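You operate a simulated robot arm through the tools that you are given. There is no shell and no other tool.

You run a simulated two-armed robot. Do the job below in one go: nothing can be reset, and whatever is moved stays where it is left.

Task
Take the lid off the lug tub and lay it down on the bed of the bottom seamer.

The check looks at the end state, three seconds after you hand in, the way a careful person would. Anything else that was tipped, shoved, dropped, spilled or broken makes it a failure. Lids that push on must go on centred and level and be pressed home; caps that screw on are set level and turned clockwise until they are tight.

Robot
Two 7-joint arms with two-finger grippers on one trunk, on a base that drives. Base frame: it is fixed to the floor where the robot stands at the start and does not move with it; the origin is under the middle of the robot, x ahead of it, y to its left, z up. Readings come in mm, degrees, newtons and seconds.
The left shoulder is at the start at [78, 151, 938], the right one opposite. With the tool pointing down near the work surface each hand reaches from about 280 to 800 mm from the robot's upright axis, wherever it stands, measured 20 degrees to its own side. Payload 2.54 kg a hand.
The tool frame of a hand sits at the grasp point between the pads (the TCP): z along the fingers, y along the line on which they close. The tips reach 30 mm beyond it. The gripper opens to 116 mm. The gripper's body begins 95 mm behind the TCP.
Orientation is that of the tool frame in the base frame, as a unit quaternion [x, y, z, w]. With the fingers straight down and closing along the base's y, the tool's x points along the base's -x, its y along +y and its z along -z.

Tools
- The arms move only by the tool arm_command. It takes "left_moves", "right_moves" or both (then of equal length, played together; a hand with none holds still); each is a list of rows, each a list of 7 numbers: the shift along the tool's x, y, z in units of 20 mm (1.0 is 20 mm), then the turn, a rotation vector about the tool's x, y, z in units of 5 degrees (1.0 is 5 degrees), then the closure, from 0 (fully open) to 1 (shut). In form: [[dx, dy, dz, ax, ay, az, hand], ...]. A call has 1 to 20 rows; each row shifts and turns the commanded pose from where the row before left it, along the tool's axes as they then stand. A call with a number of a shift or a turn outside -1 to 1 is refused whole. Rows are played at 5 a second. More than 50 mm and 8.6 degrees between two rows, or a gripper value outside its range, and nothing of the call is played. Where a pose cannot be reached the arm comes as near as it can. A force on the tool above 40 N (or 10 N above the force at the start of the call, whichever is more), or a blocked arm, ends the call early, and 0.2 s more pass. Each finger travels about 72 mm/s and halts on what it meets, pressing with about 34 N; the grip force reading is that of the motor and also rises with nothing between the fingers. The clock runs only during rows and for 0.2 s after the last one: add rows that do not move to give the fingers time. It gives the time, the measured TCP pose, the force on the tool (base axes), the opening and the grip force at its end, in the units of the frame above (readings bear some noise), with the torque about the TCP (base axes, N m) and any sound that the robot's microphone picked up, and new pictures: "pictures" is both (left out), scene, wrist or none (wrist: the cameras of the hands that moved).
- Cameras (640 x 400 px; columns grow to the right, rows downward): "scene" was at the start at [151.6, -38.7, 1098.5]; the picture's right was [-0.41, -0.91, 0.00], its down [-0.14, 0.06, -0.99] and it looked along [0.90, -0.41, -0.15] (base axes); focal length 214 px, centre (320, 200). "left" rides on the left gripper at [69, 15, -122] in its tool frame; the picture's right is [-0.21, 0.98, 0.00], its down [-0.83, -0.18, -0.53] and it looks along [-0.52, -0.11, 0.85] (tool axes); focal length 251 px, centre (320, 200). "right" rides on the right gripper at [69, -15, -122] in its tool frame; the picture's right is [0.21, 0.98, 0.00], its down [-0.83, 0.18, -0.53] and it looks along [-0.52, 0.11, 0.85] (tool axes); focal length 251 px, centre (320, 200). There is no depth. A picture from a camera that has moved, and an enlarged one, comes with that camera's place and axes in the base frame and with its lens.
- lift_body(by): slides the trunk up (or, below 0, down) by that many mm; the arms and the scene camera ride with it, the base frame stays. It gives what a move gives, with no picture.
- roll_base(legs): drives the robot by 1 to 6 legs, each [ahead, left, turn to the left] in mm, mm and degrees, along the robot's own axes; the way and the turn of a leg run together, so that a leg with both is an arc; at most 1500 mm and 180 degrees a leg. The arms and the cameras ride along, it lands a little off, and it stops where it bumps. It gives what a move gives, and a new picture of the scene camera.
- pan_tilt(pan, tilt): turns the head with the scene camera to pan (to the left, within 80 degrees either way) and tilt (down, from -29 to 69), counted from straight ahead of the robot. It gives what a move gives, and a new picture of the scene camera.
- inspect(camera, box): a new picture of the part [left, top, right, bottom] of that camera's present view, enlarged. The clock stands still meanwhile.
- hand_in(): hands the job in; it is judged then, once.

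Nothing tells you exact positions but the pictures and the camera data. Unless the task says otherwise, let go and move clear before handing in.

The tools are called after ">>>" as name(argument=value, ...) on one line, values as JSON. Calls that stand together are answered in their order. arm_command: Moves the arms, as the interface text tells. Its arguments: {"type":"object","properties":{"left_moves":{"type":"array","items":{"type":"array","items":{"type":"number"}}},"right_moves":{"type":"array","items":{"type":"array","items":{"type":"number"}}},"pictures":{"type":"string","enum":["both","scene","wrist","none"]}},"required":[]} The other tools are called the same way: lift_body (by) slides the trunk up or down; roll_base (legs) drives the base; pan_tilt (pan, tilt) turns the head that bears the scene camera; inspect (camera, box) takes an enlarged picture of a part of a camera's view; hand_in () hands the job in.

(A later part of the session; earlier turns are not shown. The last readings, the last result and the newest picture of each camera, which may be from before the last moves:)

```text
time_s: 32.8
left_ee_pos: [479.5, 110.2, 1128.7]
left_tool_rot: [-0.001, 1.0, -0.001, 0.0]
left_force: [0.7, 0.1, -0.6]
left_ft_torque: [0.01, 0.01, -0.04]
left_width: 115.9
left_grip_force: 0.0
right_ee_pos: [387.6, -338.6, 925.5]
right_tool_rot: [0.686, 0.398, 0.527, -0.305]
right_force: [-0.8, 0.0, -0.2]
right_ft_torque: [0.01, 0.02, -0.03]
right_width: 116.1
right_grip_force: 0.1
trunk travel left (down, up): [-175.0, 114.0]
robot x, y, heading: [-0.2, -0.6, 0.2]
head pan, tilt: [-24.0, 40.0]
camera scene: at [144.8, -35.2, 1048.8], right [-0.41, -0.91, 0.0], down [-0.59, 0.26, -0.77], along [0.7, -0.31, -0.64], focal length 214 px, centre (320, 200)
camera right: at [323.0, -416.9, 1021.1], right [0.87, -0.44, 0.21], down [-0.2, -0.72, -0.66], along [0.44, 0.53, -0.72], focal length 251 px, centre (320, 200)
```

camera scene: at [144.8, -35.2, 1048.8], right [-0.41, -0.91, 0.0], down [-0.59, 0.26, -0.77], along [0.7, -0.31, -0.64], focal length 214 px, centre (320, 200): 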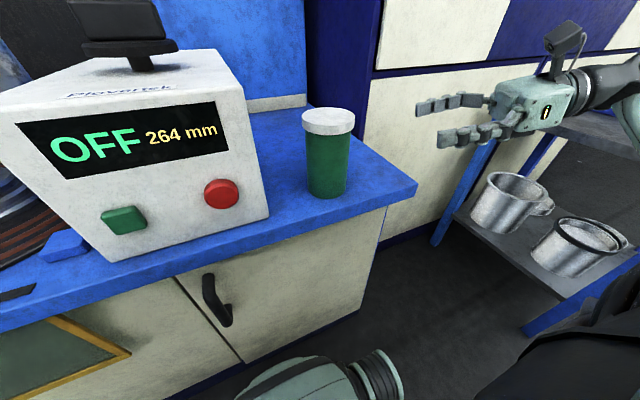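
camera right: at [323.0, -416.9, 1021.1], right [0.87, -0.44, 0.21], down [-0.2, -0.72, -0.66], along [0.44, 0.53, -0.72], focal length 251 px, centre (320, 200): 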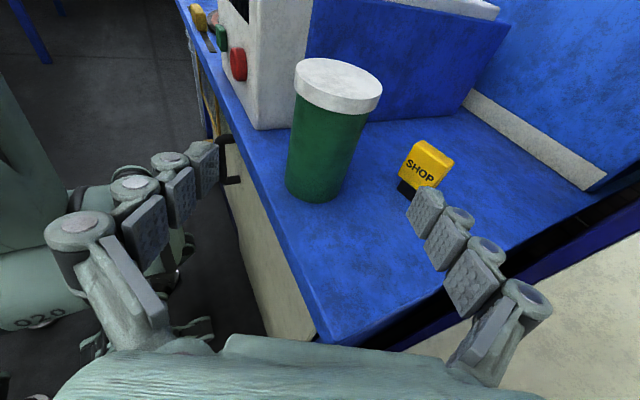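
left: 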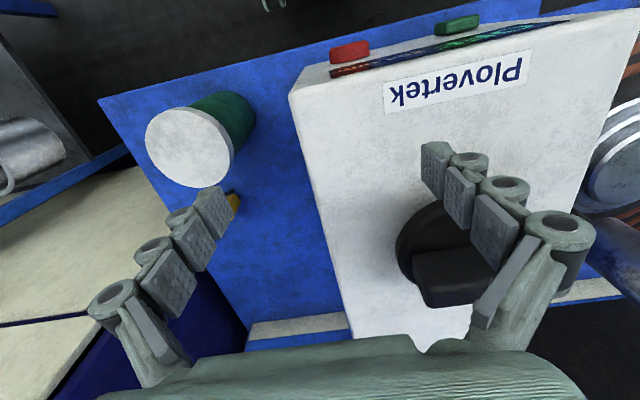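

The attitude is reached. I'll move to a pre-approach point 120 mm back from the tub's axis and check the alignment.

>>> arm_command(right_moves=[[-0.587, 0.117, 0.997, 0, 0, 0, 0], [-0.587, 0.117, 0.997, 0, 0, 0, 0], [-0.587, 0.117, 0.997, 0, 0, 0, 0], [0, 0, 0, 0, 0, 0, 0]])

>>> inspect(camera="right", box=[200, 0, 520, 220])

```text
time_s: 33.8
left_ee_pos: [479.0, 110.8, 1127.3]
left_tool_rot: [0.0, 1.0, -0.001, 0.0]
left_force: [-0.5, -0.3, 0.4]
left_ft_torque: [0.03, 0.0, 0.0]
left_width: 116.1
left_grip_force: 0.0
right_ee_pos: [417.2, -298.1, 875.1]
right_tool_rot: [0.686, 0.398, 0.528, -0.306]
right_force: [-0.2, 0.8, 0.1]
right_ft_torque: [-0.03, -0.02, 0.04]
right_width: 115.9
right_grip_force: 0.0
trunk travel left (down, up): [-175.0, 114.0]
robot x, y, heading: [-1.6, -3.5, 0.2]
head pan, tilt: [-24.0, 40.0]
camera scene: at [144.8, -35.2, 1048.8], right [-0.41, -0.91, 0.0], down [-0.59, 0.26, -0.77], along [0.7, -0.31, -0.64], focal length 214 px, centre (320, 200)
camera right: at [353.4, -377.9, 972.0], right [0.88, -0.44, 0.21], down [-0.2, -0.72, -0.66], along [0.44, 0.54, -0.72], focal length 251 px, centre (320, 200)
```

scene: 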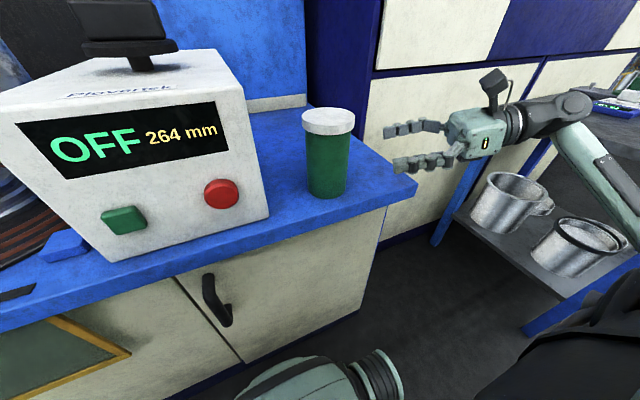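
right: 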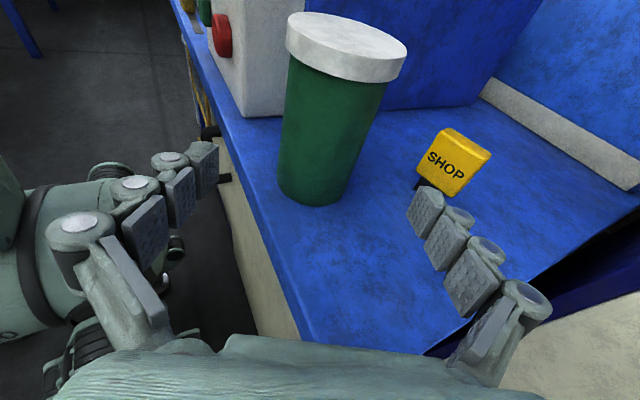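

```text
1.82 times, centred on (360, 110) of right
camera zoom: at [353.4, -377.9, 972.0], right [0.88, -0.44, 0.21], down [-0.2, -0.72, -0.66], along [0.44, 0.54, -0.72], focal length 457 px, centre (247, 364)
```

zoom: 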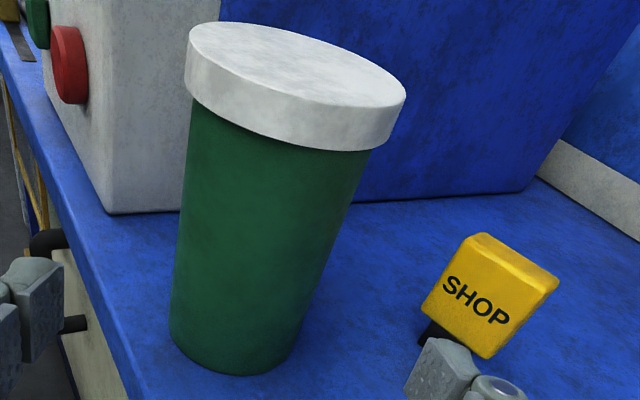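

The hand line passes within about 2 mm of the tub axis, and the yellow SHOP piece is well off to the side. Advancing most of the way, then checking.

>>> arm_command(right_moves=[[0, 0.08, 0.8, 0, 0, 0, 0], [0, 0, 0.8, 0, 0, 0, 0], [0, 0, 0.8, 0, 0, 0, 0], [0, 0, 0.8, 0, 0, 0, 0], [0, 0, 0.8, 0, 0, 0, 0], [0, 0, 0, 0, 0, 0, 0]])

>>> inspect(camera="scene", box=[270, 80, 430, 200])

```text
time_s: 35.2
left_ee_pos: [478.7, 110.1, 1128.6]
left_tool_rot: [0.0, 1.0, 0.001, 0.0]
left_force: [-0.9, 0.1, -1.8]
left_ft_torque: [0.03, 0.0, 0.0]
left_width: 115.8
left_grip_force: 0.0
right_ee_pos: [456.4, -233.3, 854.8]
right_tool_rot: [0.686, 0.399, 0.526, -0.306]
right_force: [-0.6, -0.2, -0.4]
right_ft_torque: [0.05, 0.01, 0.01]
right_width: 116.1
right_grip_force: 0.0
trunk travel left (down, up): [-175.0, 114.0]
robot x, y, heading: [-2.4, 1.9, -0.1]
head pan, tilt: [-24.0, 40.0]
camera scene: at [144.8, -35.2, 1048.8], right [-0.41, -0.91, 0.0], down [-0.59, 0.26, -0.77], along [0.7, -0.31, -0.64], focal length 214 px, centre (320, 200)
camera right: at [392.8, -311.8, 951.4], right [0.88, -0.44, 0.21], down [-0.2, -0.72, -0.66], along [0.44, 0.54, -0.72], focal length 251 px, centre (320, 200)
```

scene: 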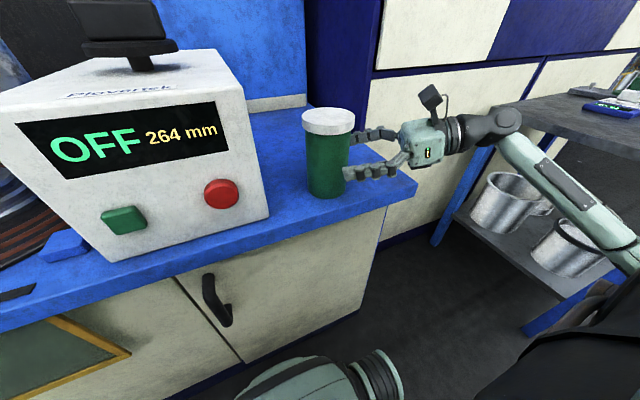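
right: 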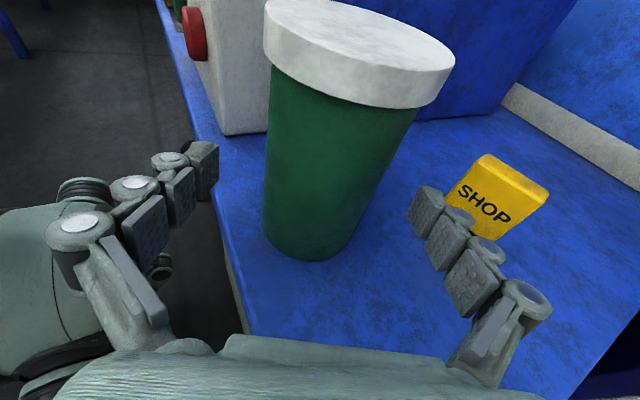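

```text
3.33 times, centred on (350, 140) of scene
camera zoom: at [144.8, -35.2, 1048.8], right [-0.41, -0.91, 0.0], down [-0.59, 0.26, -0.77], along [0.7, -0.31, -0.64], focal length 715 px, centre (220, 400)
```

zoom: 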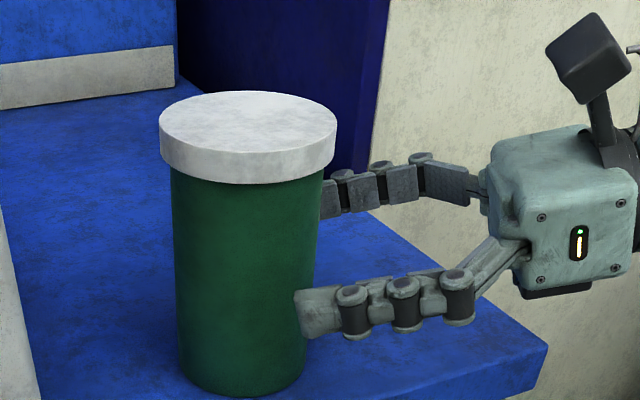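

Well aligned. Advancing the last 40 mm and then closing gradually around the tub body.

>>> arm_command(right_moves=[[0, 0, 0.7, 0, 0, 0, 0], [0, 0, 0.7, 0, 0, 0, 0], [0, 0, 0.6, 0, 0, 0, 0], [0, 0, 0, 0, 0, 0, 0.15], [0, 0, 0, 0, 0, 0, 0.22]])

>>> inspect(camera="scene", box=[270, 80, 430, 200])

```text
time_s: 36.4
left_ee_pos: [479.0, 110.4, 1128.3]
left_tool_rot: [0.0, 1.0, 0.0, 0.001]
left_force: [0.5, 0.6, -0.5]
left_ft_torque: [-0.01, 0.01, 0.02]
left_width: 116.0
left_grip_force: 0.0
right_ee_pos: [476.3, -200.8, 844.8]
right_tool_rot: [0.686, 0.398, 0.527, -0.305]
right_force: [-0.1, -0.1, -0.2]
right_ft_torque: [0.01, 0.02, -0.01]
right_width: 90.4
right_grip_force: 0.0
trunk travel left (down, up): [-175.0, 114.0]
robot x, y, heading: [-0.1, -0.4, -0.3]
head pan, tilt: [-24.0, 40.0]
camera scene: at [144.8, -35.2, 1048.8], right [-0.41, -0.91, 0.0], down [-0.59, 0.26, -0.77], along [0.7, -0.31, -0.64], focal length 214 px, centre (320, 200)
camera right: at [412.3, -278.9, 941.3], right [0.88, -0.44, 0.21], down [-0.2, -0.72, -0.66], along [0.44, 0.53, -0.72], focal length 251 px, centre (320, 200)
```

scene: 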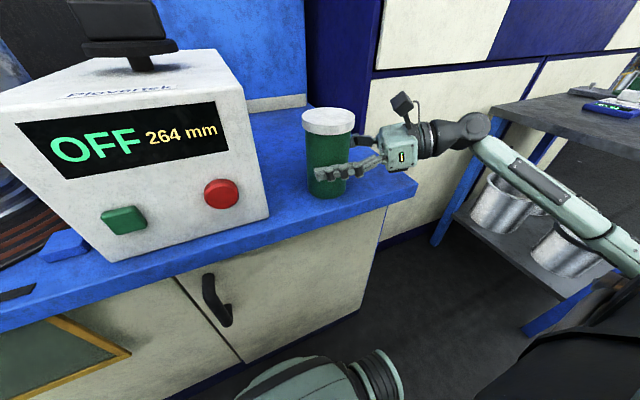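
right: 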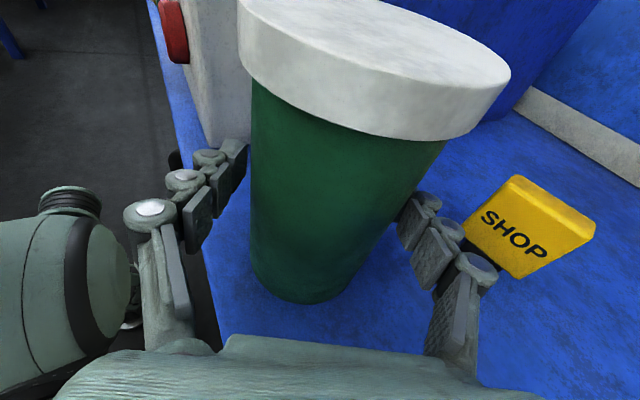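

```text
3.33 times, centred on (350, 140) of scene
camera zoom: at [144.8, -35.2, 1048.8], right [-0.41, -0.91, 0.0], down [-0.59, 0.26, -0.77], along [0.7, -0.31, -0.64], focal length 715 px, centre (220, 400)
```

zoom: 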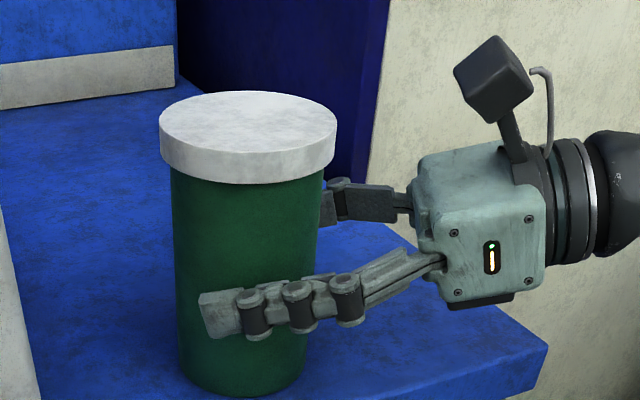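

The fingers straddle the body symmetrically. Closing on it slowly.

>>> arm_command(right_moves=[[0, 0, 0, 0, 0, 0, 0.25], [0, 0, 0, 0, 0, 0, 0.28], [0, 0, 0, 0, 0, 0, 0.31], [0, 0, 0, 0, 0, 0, 0.34], [0, 0, 0, 0, 0, 0, 0.38], [0, 0, 0, 0, 0, 0, 0.42], [0, 0, 0, 0, 0, 0, 0.42]])

>>> inspect(camera="scene", box=[270, 80, 430, 200])

```text
time_s: 38.0
left_ee_pos: [478.9, 110.4, 1128.5]
left_tool_rot: [0.0, 1.0, 0.0, 0.001]
left_force: [-0.3, 0.3, 0.1]
left_ft_torque: [-0.03, 0.01, 0.0]
left_width: 116.1
left_grip_force: 0.0
right_ee_pos: [476.5, -200.3, 844.2]
right_tool_rot: [0.686, 0.399, 0.527, -0.306]
right_force: [0.6, -1.1, 1.7]
right_ft_torque: [-0.06, 0.02, 0.05]
right_width: 74.9
right_grip_force: 33.6
trunk travel left (down, up): [-175.0, 114.0]
robot x, y, heading: [-5.1, 1.3, -0.0]
head pan, tilt: [-24.0, 40.0]
camera scene: at [144.7, -35.2, 1048.8], right [-0.41, -0.91, 0.0], down [-0.59, 0.26, -0.77], along [0.7, -0.31, -0.64], focal length 214 px, centre (320, 200)
camera right: at [412.2, -279.1, 941.3], right [0.88, -0.44, 0.21], down [-0.2, -0.72, -0.66], along [0.44, 0.54, -0.72], focal length 251 px, centre (320, 200)
```

scene: 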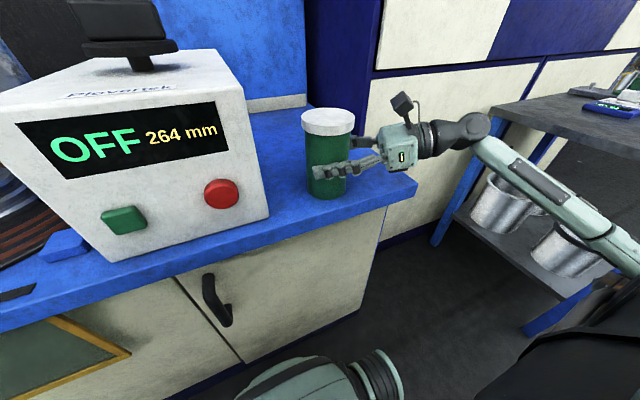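
right: 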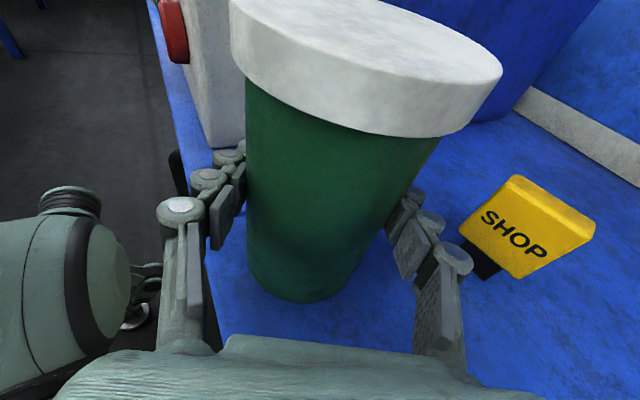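

```text
3.33 times, centred on (350, 140) of scene
camera zoom: at [144.7, -35.2, 1048.8], right [-0.41, -0.91, 0.0], down [-0.59, 0.26, -0.77], along [0.7, -0.31, -0.64], focal length 715 px, centre (220, 400)
```

zoom: 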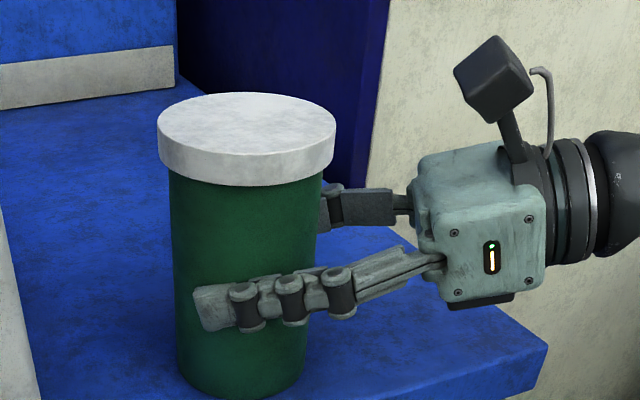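

The tub is firmly held with only about 1 mm of shift. Now the left hand goes over the lid and turns 45° so its fingers stay clear of the right hand's camera.

>>> arm_command(left_moves=[[0, -1, 0, 0, 0, 0, 0], [0, -1, 0, 0, 0, 0, 0], [0, -1, 0, 0, 0, 0, 0], [0, -1, 0, 0, 0, 0, 0], [0, -1, 0, 0, 0, 0, 0], [0, -1, 0, 0, 0, 0, 0], [0, -1, 0, 0, 0, 0, 0], [0, -1, 0, 0, 0, 0, 0], [0, -1, 0, 0, 0, 0, 0], [0, -1, 0, 0, 0, 0, 0], [0, -1, 0, 0, 0, 0, 0], [0, -1, 0, 0, 0, 0, 0], [0, -1, 0, 0, 0, 0, 0], [0, -1, 0, 0, 0, 0, 0], [0, -1, 0, 0, 0, 0, 0], [0.15, -0.45, 0, 0, 0, 0, 0], [0, 0, 0, 0, 0, 0, 0]])

>>> arm_command(left_moves=[[0, 0, 0, 0, 0, -1, 0], [0, 0, 0, 0, 0, -1, 0], [0, 0, 0, 0, 0, -1, 0], [0, 0, 0, 0, 0, -1, 0], [0, 0, 0, 0, 0, -1, 0], [0, 0, 0, 0, 0, -1, 0], [0, 0, 0, 0, 0, -1, 0], [0, 0, 0, 0, 0, -1, 0], [0, 0, 0, 0, 0, -1, 0], [0, 0, 0, 0, 0, 0, 0]])

```text
time_s: 41.6
left_ee_pos: [471.2, -169.5, 1110.6]
left_tool_rot: [-0.003, 1.0, -0.004, 0.001]
left_force: [-0.3, -0.3, 0.2]
left_ft_torque: [0.02, 0.0, 0.02]
left_width: 116.0
left_grip_force: 0.1
left hand out of reach, approached as far as the arm can: row 13, 14, 15, 16
right_ee_pos: [475.7, -200.4, 844.3]
right_tool_rot: [0.687, 0.397, 0.527, -0.304]
right_force: [0.1, 0.6, 2.0]
right_ft_torque: [0.14, 0.03, 0.02]
right_width: 75.1
right_grip_force: 33.9
trunk travel left (down, up): [-175.0, 114.0]
robot x, y, heading: [-0.3, -3.8, 0.0]
head pan, tilt: [-24.0, 40.0]
camera scene: at [127.9, -57.1, 1044.9], right [-0.68, -0.73, 0.0], down [-0.5, 0.46, -0.74], along [0.54, -0.5, -0.68], focal length 214 px, centre (320, 200)
camera left: at [400.7, -153.9, 1231.6], right [0.21, 0.98, -0.01], down [0.83, -0.17, 0.54], along [0.52, -0.12, -0.84], focal length 251 px, centre (320, 200)
```

scene: 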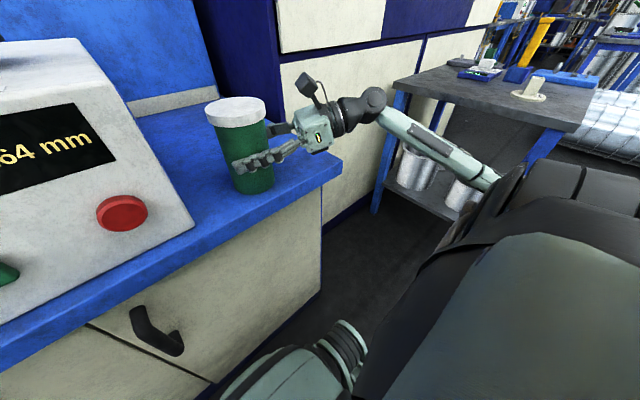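
left: 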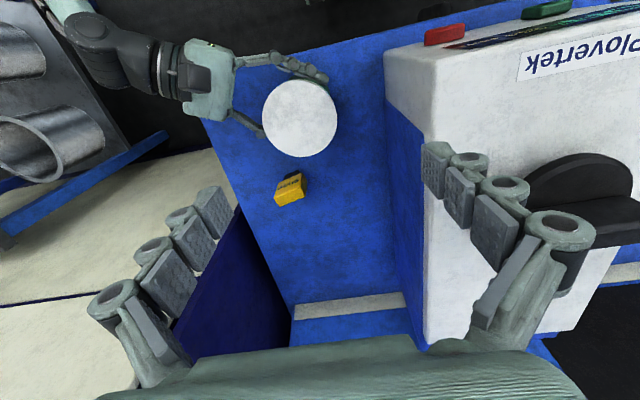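

```text
time_s: 43.8
left_ee_pos: [470.0, -168.7, 1109.3]
left_tool_rot: [-0.385, 0.923, -0.002, -0.001]
left_force: [0.3, 0.1, 0.0]
left_ft_torque: [-0.02, 0.04, 0.03]
left_width: 116.3
left_grip_force: 0.1
right_ee_pos: [475.9, -200.7, 845.0]
right_tool_rot: [0.686, 0.398, 0.527, -0.305]
right_force: [-0.5, -0.1, 2.1]
right_ft_torque: [0.1, 0.06, 0.02]
right_width: 75.1
right_grip_force: 34.0
trunk travel left (down, up): [-175.0, 114.0]
robot x, y, heading: [-0.5, 2.4, -0.1]
head pan, tilt: [-24.0, 40.0]
camera scene: at [127.6, -57.8, 1045.4], right [-0.69, -0.73, 0.0], down [-0.49, 0.46, -0.74], along [0.54, -0.51, -0.67], focal length 214 px, centre (320, 200)
camera left: at [409.5, -208.1, 1231.2], right [-0.54, 0.84, 0.0], down [0.71, 0.46, 0.53], along [0.45, 0.29, -0.85], focal length 251 px, centre (320, 200)
```

scene: 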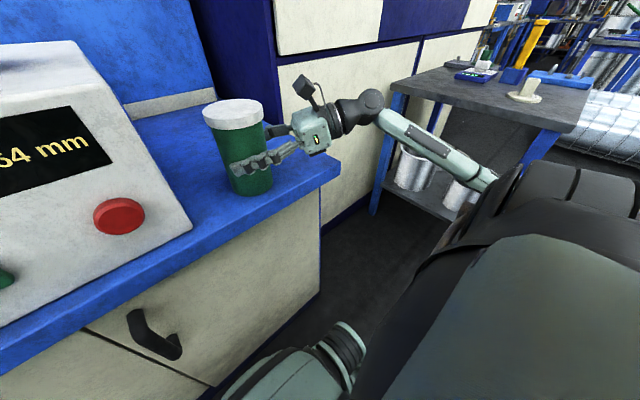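
left: 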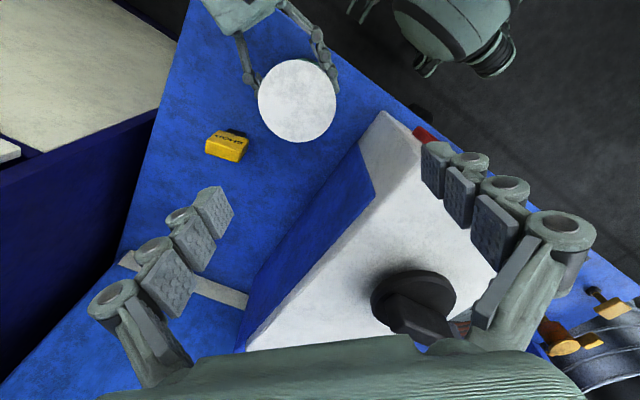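

The left arm seems to have nudged the head aside as it crossed, so I'll pan the head further to comply. Then I'll bring the left hand down and over the lid to see whether it reaches.

>>> pan_tilt(pan=-48, tilt=40)

>>> arm_command(left_moves=[[0.217, -0.314, 0.875, 0, 0, 0, 0], [0.217, -0.314, 0.875, 0, 0, 0, 0], [0.217, -0.314, 0.875, 0, 0, 0, 0], [0.217, -0.314, 0.875, 0, 0, 0, 0], [0, 0, 0, 0, 0, 0, 0]])

```text
time_s: 44.6
left_ee_pos: [468.2, -173.6, 1106.8]
left_tool_rot: [-0.381, 0.924, 0.0, 0.001]
left_force: [-0.1, 0.1, -0.2]
left_ft_torque: [0.01, 0.0, 0.0]
left_width: 116.1
left_grip_force: 0.0
right_ee_pos: [476.0, -199.5, 844.7]
right_tool_rot: [0.686, 0.398, 0.527, -0.305]
right_force: [-1.0, -0.7, 1.8]
right_ft_torque: [0.06, 0.02, 0.04]
right_width: 75.1
right_grip_force: 34.3
trunk travel left (down, up): [-175.0, 114.0]
robot x, y, heading: [2.5, 1.3, -0.1]
head pan, tilt: [-48.0, 40.0]
camera scene: at [123.9, -63.8, 1048.8], right [-0.74, -0.67, 0.0], down [-0.43, 0.48, -0.77], along [0.51, -0.57, -0.64], focal length 214 px, centre (320, 200)
```

scene: 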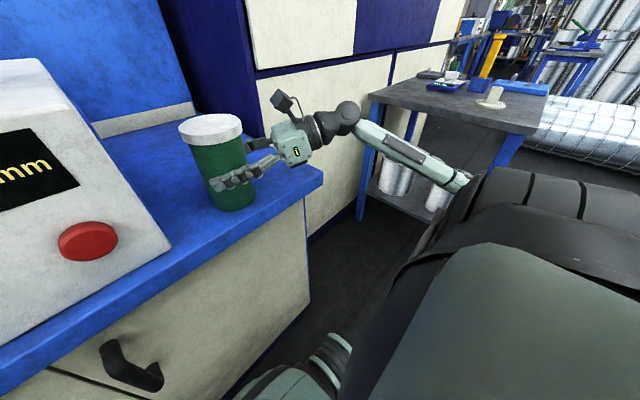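

```text
time_s: 45.8
left_ee_pos: [475.3, -202.8, 1037.5]
left_tool_rot: [-0.382, 0.924, 0.0, 0.001]
left_force: [-0.2, 0.4, -0.3]
left_ft_torque: [-0.01, 0.0, -0.01]
left_width: 116.4
left_grip_force: 0.0
right_ee_pos: [475.8, -201.1, 844.6]
right_tool_rot: [0.687, 0.397, 0.527, -0.304]
right_force: [-0.3, 0.4, 1.5]
right_ft_torque: [0.07, 0.01, 0.01]
right_width: 74.9
right_grip_force: 34.1
trunk travel left (down, up): [-175.0, 114.0]
robot x, y, heading: [-3.3, 0.3, 0.2]
head pan, tilt: [-48.0, 40.0]
camera scene: at [123.9, -63.8, 1048.8], right [-0.74, -0.67, 0.0], down [-0.43, 0.48, -0.77], along [0.51, -0.57, -0.64], focal length 214 px, centre (320, 200)
camera left: at [413.5, -241.6, 1159.1], right [-0.54, 0.84, 0.0], down [0.71, 0.46, 0.53], along [0.45, 0.29, -0.85], focal length 251 px, centre (320, 200)
```

scene: 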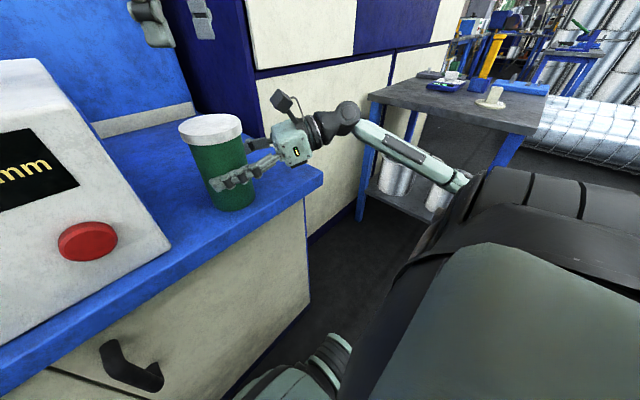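
left: 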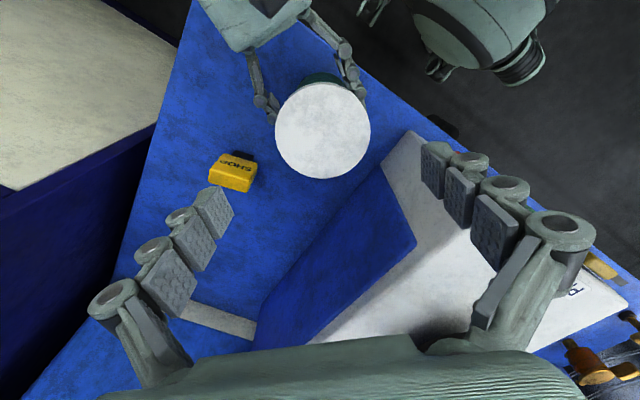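

The left hand now reaches directly above the lid, whose centre I compute at (476, -199). Descending to skirt level and pre-closing.

>>> arm_command(left_moves=[[-0.17, 0.12, 1, 0, 0, 0, 0], [0, 0, 1, 0, 0, 0, 0], [0, 0, 1, 0, 0, 0, 0], [0, 0, 1, 0, 0, 0, 0], [0, 0, 1, 0, 0, 0, 0], [0, 0, 0, 0, 0, 0, 0.12], [0, 0, 0, 0, 0, 0, 0.12]])

>>> inspect(camera="scene", box=[140, 60, 300, 220])

```text
time_s: 47.4
left_ee_pos: [474.7, -196.9, 937.4]
left_tool_rot: [-0.382, 0.924, 0.0, 0.0]
left_force: [-0.3, 0.2, 0.1]
left_ft_torque: [-0.02, 0.01, 0.01]
left_width: 102.0
left_grip_force: 0.1
right_ee_pos: [475.6, -199.9, 845.2]
right_tool_rot: [0.687, 0.398, 0.527, -0.305]
right_force: [0.2, 0.5, 1.2]
right_ft_torque: [0.12, 0.02, -0.03]
right_width: 74.7
right_grip_force: 34.3
trunk travel left (down, up): [-175.0, 114.0]
robot x, y, heading: [1.3, 2.1, -0.1]
head pan, tilt: [-48.0, 40.0]
camera scene: at [123.9, -63.7, 1048.8], right [-0.74, -0.67, 0.0], down [-0.43, 0.48, -0.77], along [0.51, -0.57, -0.64], focal length 214 px, centre (320, 200)
camera left: at [414.7, -236.6, 1058.9], right [-0.54, 0.84, 0.0], down [0.71, 0.46, 0.53], along [0.45, 0.29, -0.85], focal length 251 px, centre (320, 200)
```

scene: 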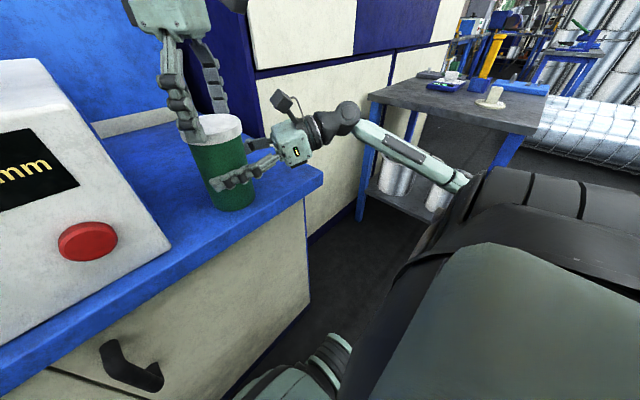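
left: 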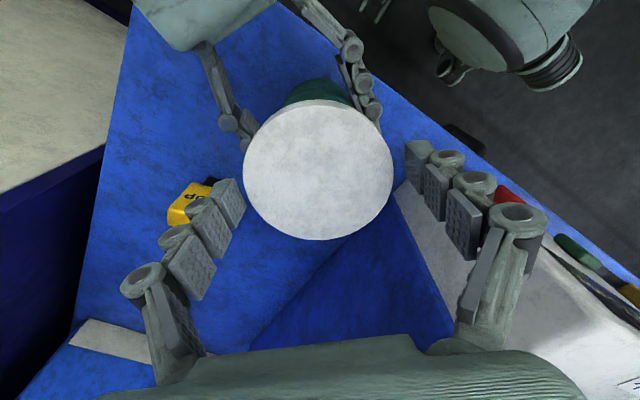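

```text
2.50 times, centred on (220, 140) of scene
camera zoom: at [123.9, -63.7, 1048.8], right [-0.74, -0.67, 0.0], down [-0.43, 0.48, -0.77], along [0.51, -0.57, -0.64], focal length 536 px, centre (570, 350)
```

zoom: 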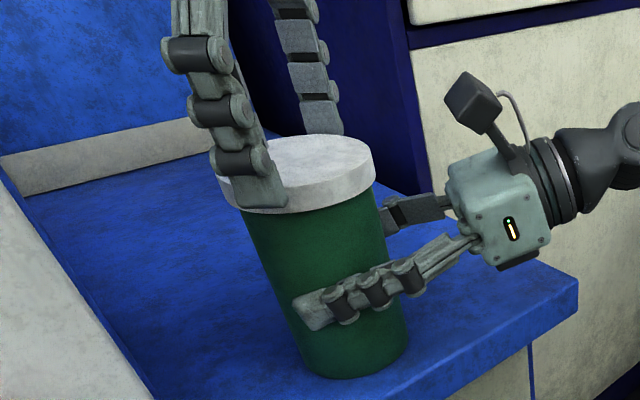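

Both hands are in place without contact. I'll shift 2 mm along the closing line and close on the lid.

>>> arm_command(left_moves=[[0, -0.1, 0, 0, 0, 0, 0.12], [0, 0, 0, 0, 0, 0, 0.16], [0, 0, 0, 0, 0, 0, 0.19], [0, 0, 0, 0, 0, 0, 0.22], [0, 0, 0, 0, 0, 0, 0.28], [0, 0, 0, 0, 0, 0, 0.35], [0, 0, 0, 0, 0, 0, 0.35]])

```text
time_s: 49.0
left_ee_pos: [477.1, -198.5, 937.8]
left_tool_rot: [-0.382, 0.924, 0.0, 0.0]
left_force: [-5.4, 5.3, 10.9]
left_ft_torque: [0.22, 0.33, -0.49]
left_width: 92.2
left_grip_force: 34.0
right_ee_pos: [476.5, -202.3, 844.8]
right_tool_rot: [0.687, 0.397, 0.527, -0.304]
right_force: [5.4, -4.0, -1.4]
right_ft_torque: [0.5, 0.12, 0.38]
right_width: 75.1
right_grip_force: 34.4
trunk travel left (down, up): [-175.0, 114.0]
robot x, y, heading: [-0.8, 4.8, -0.2]
head pan, tilt: [-48.0, 40.0]
camera scene: at [123.6, -63.5, 1048.9], right [-0.74, -0.67, 0.0], down [-0.43, 0.48, -0.77], along [0.51, -0.57, -0.64], focal length 214 px, centre (320, 200)
camera left: at [415.3, -238.0, 1059.4], right [-0.54, 0.84, 0.0], down [0.71, 0.45, 0.53], along [0.45, 0.29, -0.85], focal length 251 px, centre (320, 200)
```

scene: 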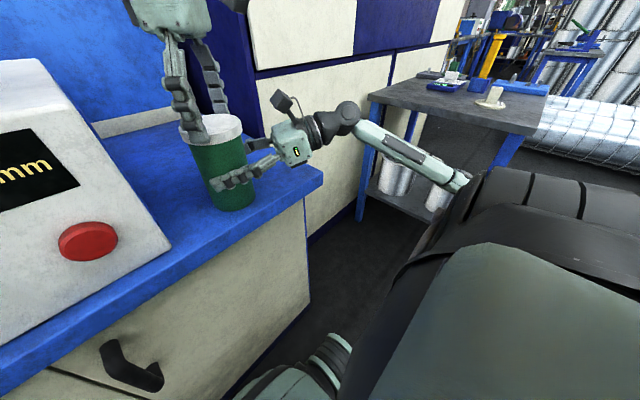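
left: 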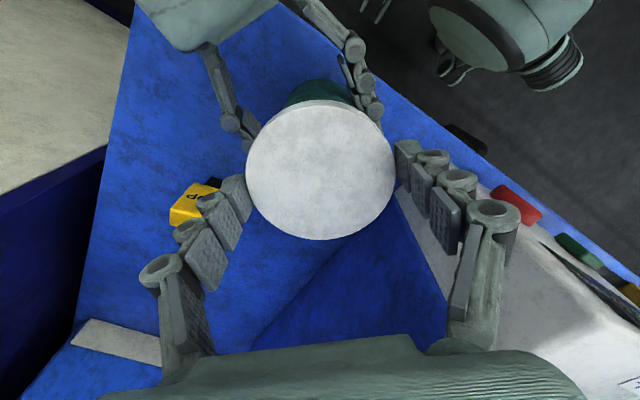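

The lid is gripped while the tub is held. A careful pull upward will show whether it is a push-on lid.

>>> arm_command(left_moves=[[0, 0, -0.1, 0, 0, 0, 0.4], [0, 0, -0.1, 0, 0, 0, 0.4], [0, 0, -0.1, 0, 0, 0, 0.4], [0, 0, 0, 0, 0, 0, 0.4]], pictures="wrist")

>>> inspect(camera="scene", box=[140, 60, 300, 220])

```text
time_s: 50.0
left_ee_pos: [477.8, -198.3, 945.8]
left_tool_rot: [-0.384, 0.923, 0.0, 0.001]
left_force: [0.2, 0.6, -0.8]
left_ft_torque: [0.02, 0.05, 0.01]
left_width: 92.0
left_grip_force: 33.8
right_ee_pos: [474.8, -201.3, 844.7]
right_tool_rot: [0.686, 0.399, 0.527, -0.305]
right_force: [0.6, 0.0, 1.2]
right_ft_torque: [0.0, -0.01, -0.03]
right_width: 74.9
right_grip_force: 34.1
trunk travel left (down, up): [-175.0, 114.0]
robot x, y, heading: [-1.1, 3.8, 0.2]
head pan, tilt: [-48.0, 40.0]
heard: snap
camera left: at [415.2, -237.9, 1065.9], right [-0.54, 0.84, 0.0], down [0.71, 0.46, 0.54], along [0.45, 0.29, -0.84], focal length 251 px, centre (320, 200)
```

left: 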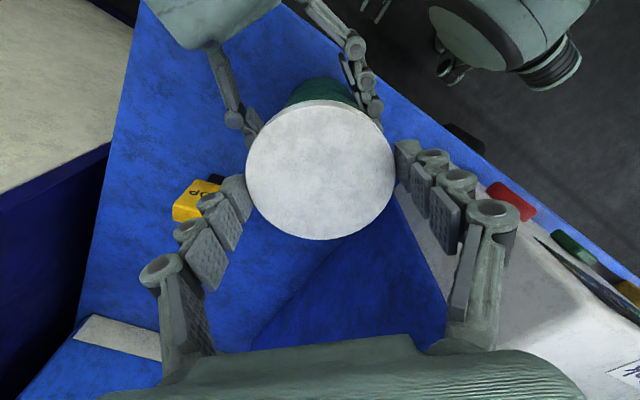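

```text
2.50 times, centred on (220, 140) of scene
camera zoom: at [123.1, -63.5, 1049.1], right [-0.74, -0.67, 0.0], down [-0.43, 0.48, -0.77], along [0.51, -0.57, -0.64], focal length 536 px, centre (570, 350)
```

zoom: 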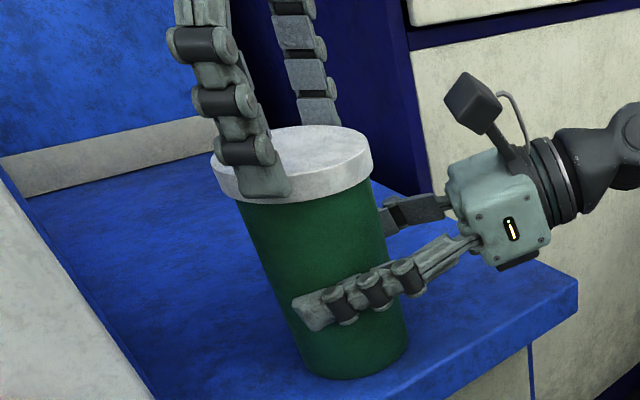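

A snap was heard and the lid is free, with the tub still standing in the right hand. I'll lift the lid well clear and look.

>>> arm_command(left_moves=[[0, 0, -0.25, 0, 0, 0, 0.4], [0, 0, -0.5, 0, 0, 0, 0.4], [0, 0, -0.5, 0, 0, 0, 0.4], [0, 0, -0.5, 0, 0, 0, 0.4], [0, 0, -0.5, 0, 0, 0, 0.4], [0, 0, -0.5, 0, 0, 0, 0.4], [0, 0, -0.5, 0, 0, 0, 0.4], [0, 0, 0, 0, 0, 0, 0.4]])

>>> inspect(camera="scene", box=[140, 40, 300, 220])

```text
time_s: 51.8
left_ee_pos: [476.8, -199.2, 1008.4]
left_tool_rot: [-0.382, 0.924, 0.0, 0.001]
left_force: [0.1, -0.6, -0.2]
left_ft_torque: [0.01, 0.02, -0.03]
left_width: 91.7
left_grip_force: 33.4
right_ee_pos: [476.3, -199.6, 843.3]
right_tool_rot: [0.687, 0.399, 0.526, -0.305]
right_force: [0.0, -1.0, 2.2]
right_ft_torque: [-0.06, 0.04, 0.05]
right_width: 74.9
right_grip_force: 33.8
trunk travel left (down, up): [-175.0, 114.0]
robot x, y, heading: [0.3, -1.3, 0.0]
head pan, tilt: [-48.0, 40.0]
camera scene: at [123.9, -63.8, 1048.8], right [-0.74, -0.67, 0.0], down [-0.43, 0.48, -0.77], along [0.51, -0.57, -0.64], focal length 214 px, centre (320, 200)
camera left: at [415.4, -238.6, 1130.2], right [-0.54, 0.84, 0.0], down [0.71, 0.46, 0.53], along [0.45, 0.29, -0.85], focal length 251 px, centre (320, 200)
```

scene: 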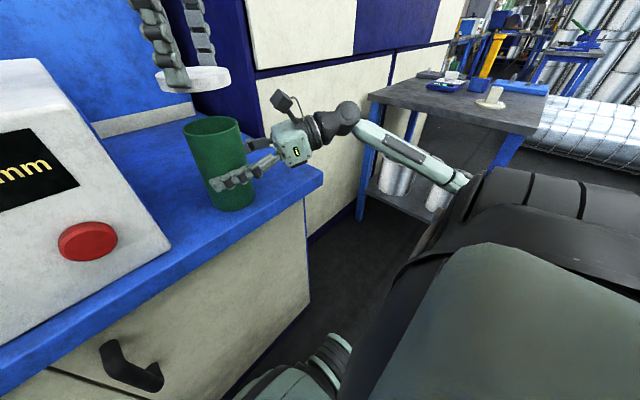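
left: 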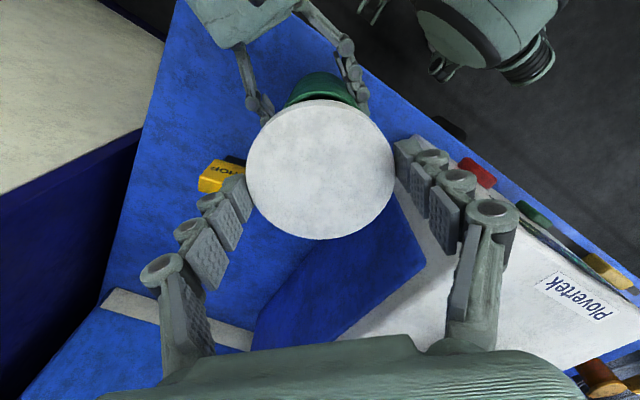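

```text
2.22 times, centred on (220, 130) of scene
camera zoom: at [123.9, -63.8, 1048.8], right [-0.74, -0.67, 0.0], down [-0.43, 0.48, -0.77], along [0.51, -0.57, -0.64], focal length 477 px, centre (542, 356)
```

zoom: 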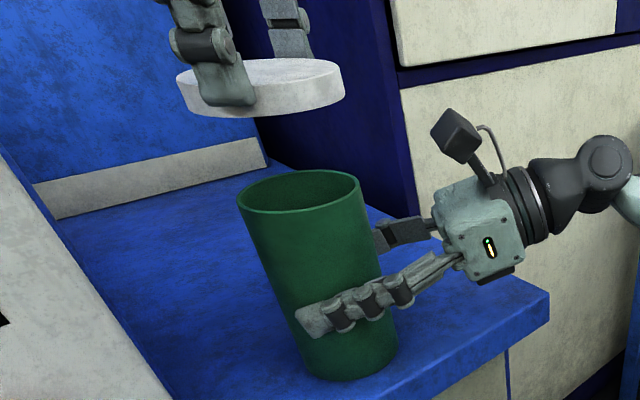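

The lid is off and level, and the open tub stands steady. I'll carry the lid sideways to above a free patch of the bed near (610, -150), then let the right hand release and withdraw.

>>> arm_command(left_moves=[[-0.919, -0.424, 0, 0, 0, 0, 0.4], [-0.919, -0.424, 0, 0, 0, 0, 0.4], [-0.919, -0.424, 0, 0, 0, 0, 0.4], [-0.919, -0.424, 0, 0, 0, 0, 0.4], [-0.919, -0.424, 0, 0, 0, 0, 0.4], [-0.919, -0.424, 0, 0, 0, 0, 0.4], [-0.919, -0.424, 0, 0, 0, 0, 0.4], [0, 0, 0, 0, 0, 0, 0.4]])

>>> arm_command(right_moves=[[0, 0, 0, 0, 0, 0, 0.34], [0, 0, 0, 0, 0, 0, 0.28], [0, 0, 0, 0, 0, 0, 0.2], [0, 0, 0, 0, 0, 0, 0.1], [0, 0, 0, 0, 0, 0, 0], [0, 0, 0, 0, 0, 0, 0]])

>>> inspect(camera="scene", box=[140, 40, 300, 220])

```text
time_s: 53.6
left_ee_pos: [592.6, -136.0, 997.4]
left_tool_rot: [-0.382, 0.924, -0.001, 0.001]
left_force: [-0.1, 0.4, -0.1]
left_ft_torque: [-0.01, 0.0, 0.01]
left_width: 91.4
left_grip_force: 34.6
left hand out of reach, approached as far as the arm can: row 5, 6, 7
right_ee_pos: [475.8, -200.6, 844.2]
right_tool_rot: [0.686, 0.399, 0.526, -0.306]
right_force: [-0.1, 0.6, 0.8]
right_ft_torque: [0.03, 0.03, -0.02]
right_width: 74.9
right_grip_force: 34.3
trunk travel left (down, up): [-175.0, 114.0]
robot x, y, heading: [1.3, -3.0, 0.2]
head pan, tilt: [-48.0, 40.0]
camera scene: at [124.0, -63.7, 1048.8], right [-0.74, -0.67, 0.0], down [-0.43, 0.48, -0.77], along [0.51, -0.57, -0.64], focal length 214 px, centre (320, 200)
camera left: at [532.4, -175.7, 1119.5], right [-0.54, 0.84, 0.0], down [0.71, 0.46, 0.53], along [0.45, 0.29, -0.85], focal length 251 px, centre (320, 200)
```

scene: 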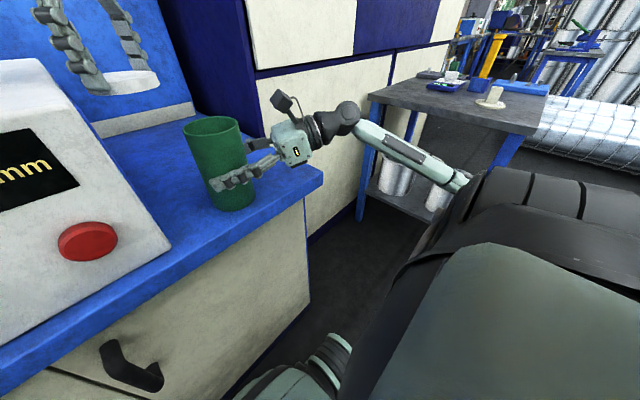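
left: 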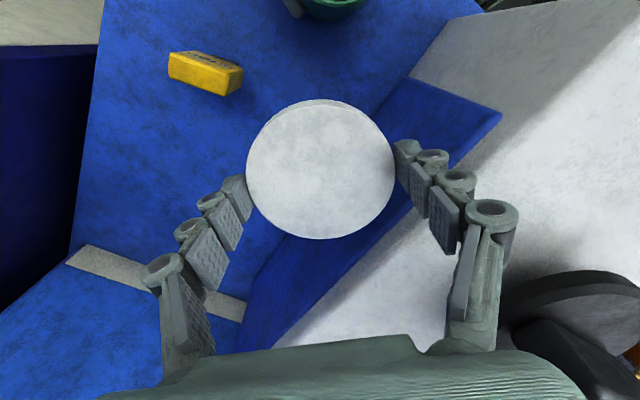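

```text
time_s: 55.0
left_ee_pos: [593.7, -137.3, 998.0]
left_tool_rot: [-0.382, 0.924, 0.0, 0.001]
left_force: [0.3, -0.3, -0.9]
left_ft_torque: [0.04, -0.04, 0.0]
left_width: 91.3
left_grip_force: 34.1
right_ee_pos: [475.9, -199.9, 844.4]
right_tool_rot: [0.687, 0.398, 0.526, -0.305]
right_force: [-0.1, 0.6, 0.7]
right_ft_torque: [0.02, 0.01, 0.02]
right_width: 115.9
right_grip_force: 0.1
trunk travel left (down, up): [-175.0, 114.0]
robot x, y, heading: [-1.3, -0.1, 0.1]
head pan, tilt: [-48.0, 40.0]
camera scene: at [124.0, -63.8, 1048.8], right [-0.74, -0.67, 0.0], down [-0.43, 0.48, -0.77], along [0.51, -0.57, -0.64], focal length 214 px, centre (320, 200)
camera right: at [412.3, -279.0, 941.3], right [0.88, -0.44, 0.21], down [-0.2, -0.72, -0.66], along [0.44, 0.54, -0.72], focal length 251 px, centre (320, 200)
```

scene: 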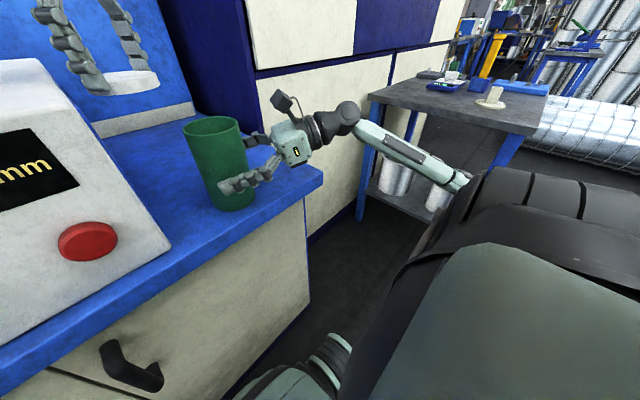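
right: 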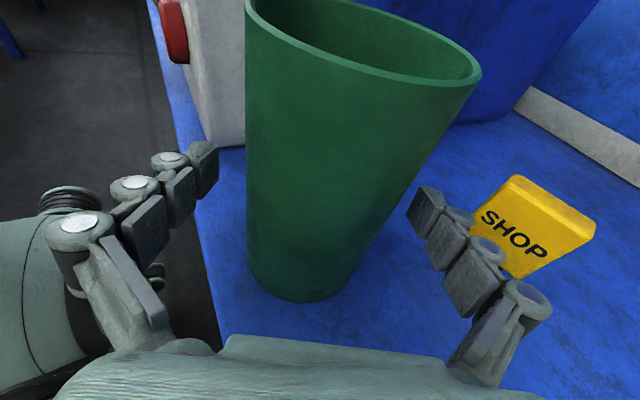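

```text
2.22 times, centred on (220, 130) of scene
camera zoom: at [124.0, -63.8, 1048.8], right [-0.74, -0.67, 0.0], down [-0.43, 0.48, -0.77], along [0.51, -0.57, -0.64], focal length 477 px, centre (542, 356)
```

zoom: 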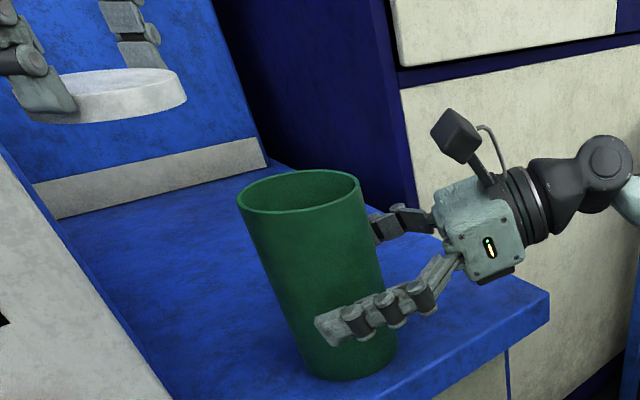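

The tub stayed put when released. Withdrawing the right hand straight back along its approach, and turning the left hand a further 25° so its fingers will clear the box, tub and SHOP piece.

>>> arm_command(right_moves=[[0, 0, -0.8, 0, 0, 0, 0], [0, 0, -0.8, 0, 0, 0, 0], [0, 0, -0.8, 0, 0, 0, 0], [0, 0, -0.8, 0, 0, 0, 0], [0, 0, -0.8, 0, 0, 0, 0], [0, 0, -0.8, 0, 0, 0, 0], [0, 0, -0.8, 0, 0, 0, 0], [0, 0, -0.8, 0, 0, 0, 0], [0, 0, 0, 0, 0, 0, 0]])

>>> arm_command(left_moves=[[0, 0, 0, 0, 0, -1, 0.4], [0, 0, 0, 0, 0, -1, 0.4], [0, 0, 0, 0, 0, -1, 0.4], [0, 0, 0, 0, 0, -1, 0.4], [0, 0, 0, 0, 0, -1, 0.4], [0, 0, 0, 0, 0, 0, 0.4]])

>>> inspect(camera="left", box=[160, 0, 480, 220])

```text
time_s: 57.0
left_ee_pos: [592.2, -137.5, 998.7]
left_tool_rot: [-0.383, 0.924, 0.0, 0.0]
left_force: [0.3, -0.5, 0.4]
left_ft_torque: [0.02, 0.01, 0.01]
left_width: 91.0
left_grip_force: 34.1
right_ee_pos: [414.6, -307.8, 876.7]
right_tool_rot: [0.686, 0.398, 0.526, -0.305]
right_force: [-0.4, 0.0, 0.6]
right_ft_torque: [0.01, 0.0, -0.01]
right_width: 116.2
right_grip_force: 0.0
trunk travel left (down, up): [-175.0, 114.0]
robot x, y, heading: [-3.1, 1.2, 0.1]
head pan, tilt: [-48.0, 40.0]
camera scene: at [124.0, -63.8, 1048.8], right [-0.74, -0.67, 0.0], down [-0.43, 0.48, -0.77], along [0.51, -0.57, -0.64], focal length 214 px, centre (320, 200)
camera right: at [351.1, -386.0, 973.5], right [0.88, -0.44, 0.21], down [-0.2, -0.72, -0.66], along [0.44, 0.54, -0.72], focal length 251 px, centre (320, 200)
```

scene: 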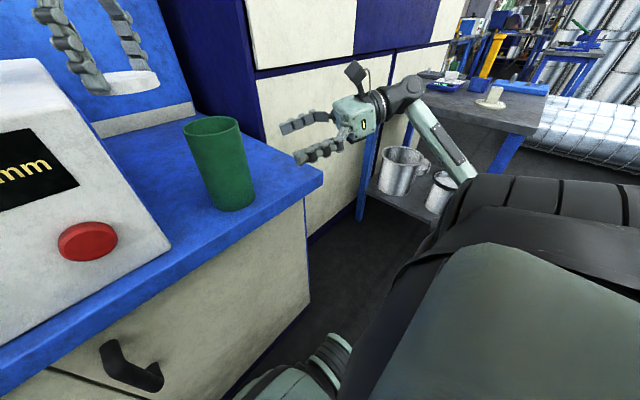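
right: 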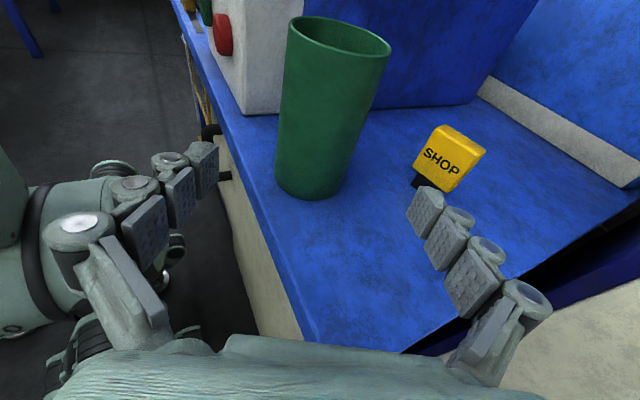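

```text
time_s: 58.4
left_ee_pos: [593.2, -136.6, 997.2]
left_tool_rot: [-0.575, 0.818, 0.0, 0.0]
left_force: [-0.8, -0.1, -0.3]
left_ft_torque: [0.01, 0.02, 0.0]
left_width: 90.8
left_grip_force: 34.1
right_ee_pos: [415.3, -308.1, 875.8]
right_tool_rot: [0.686, 0.398, 0.527, -0.305]
right_force: [-0.6, -0.9, 0.5]
right_ft_torque: [0.0, -0.02, 0.01]
right_width: 116.0
right_grip_force: 0.0
trunk travel left (down, up): [-175.0, 114.0]
robot x, y, heading: [-0.8, 1.1, -0.1]
head pan, tilt: [-48.0, 40.0]
camera scene: at [124.0, -63.8, 1048.8], right [-0.74, -0.67, 0.0], down [-0.43, 0.48, -0.77], along [0.51, -0.57, -0.64], focal length 214 px, centre (320, 200)
camera left: at [553.8, -197.2, 1119.5], right [-0.84, 0.53, 0.0], down [0.45, 0.71, 0.53], along [0.29, 0.45, -0.85], focal length 251 px, centre (320, 200)
```

scene: 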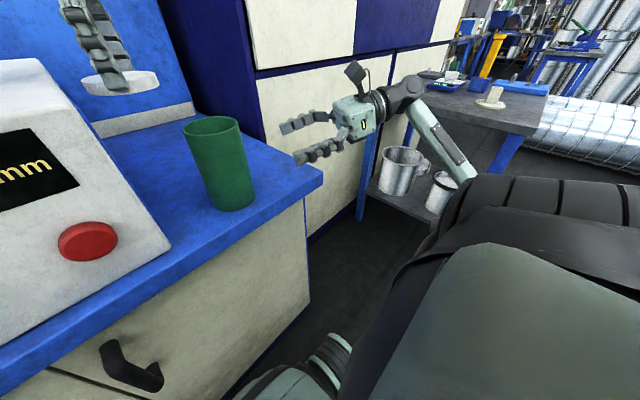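
left: 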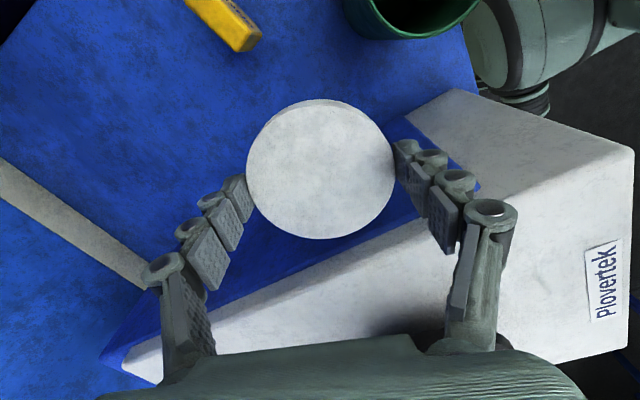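

```text
1.82 times, centred on (320, 110) of left
camera zoom: at [553.8, -197.2, 1119.5], right [-0.84, 0.53, 0.0], down [0.45, 0.71, 0.53], along [0.29, 0.45, -0.85], focal length 457 px, centre (320, 364)
```

zoom: 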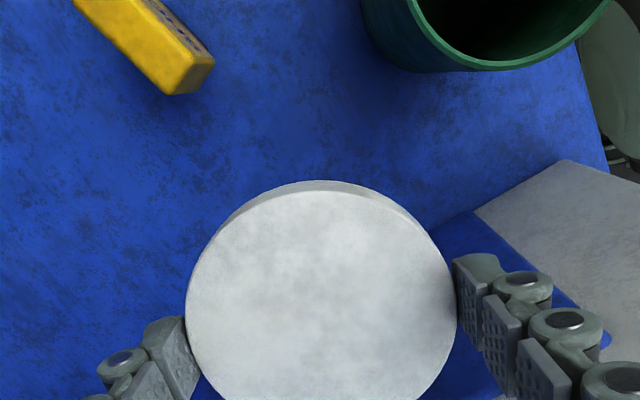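

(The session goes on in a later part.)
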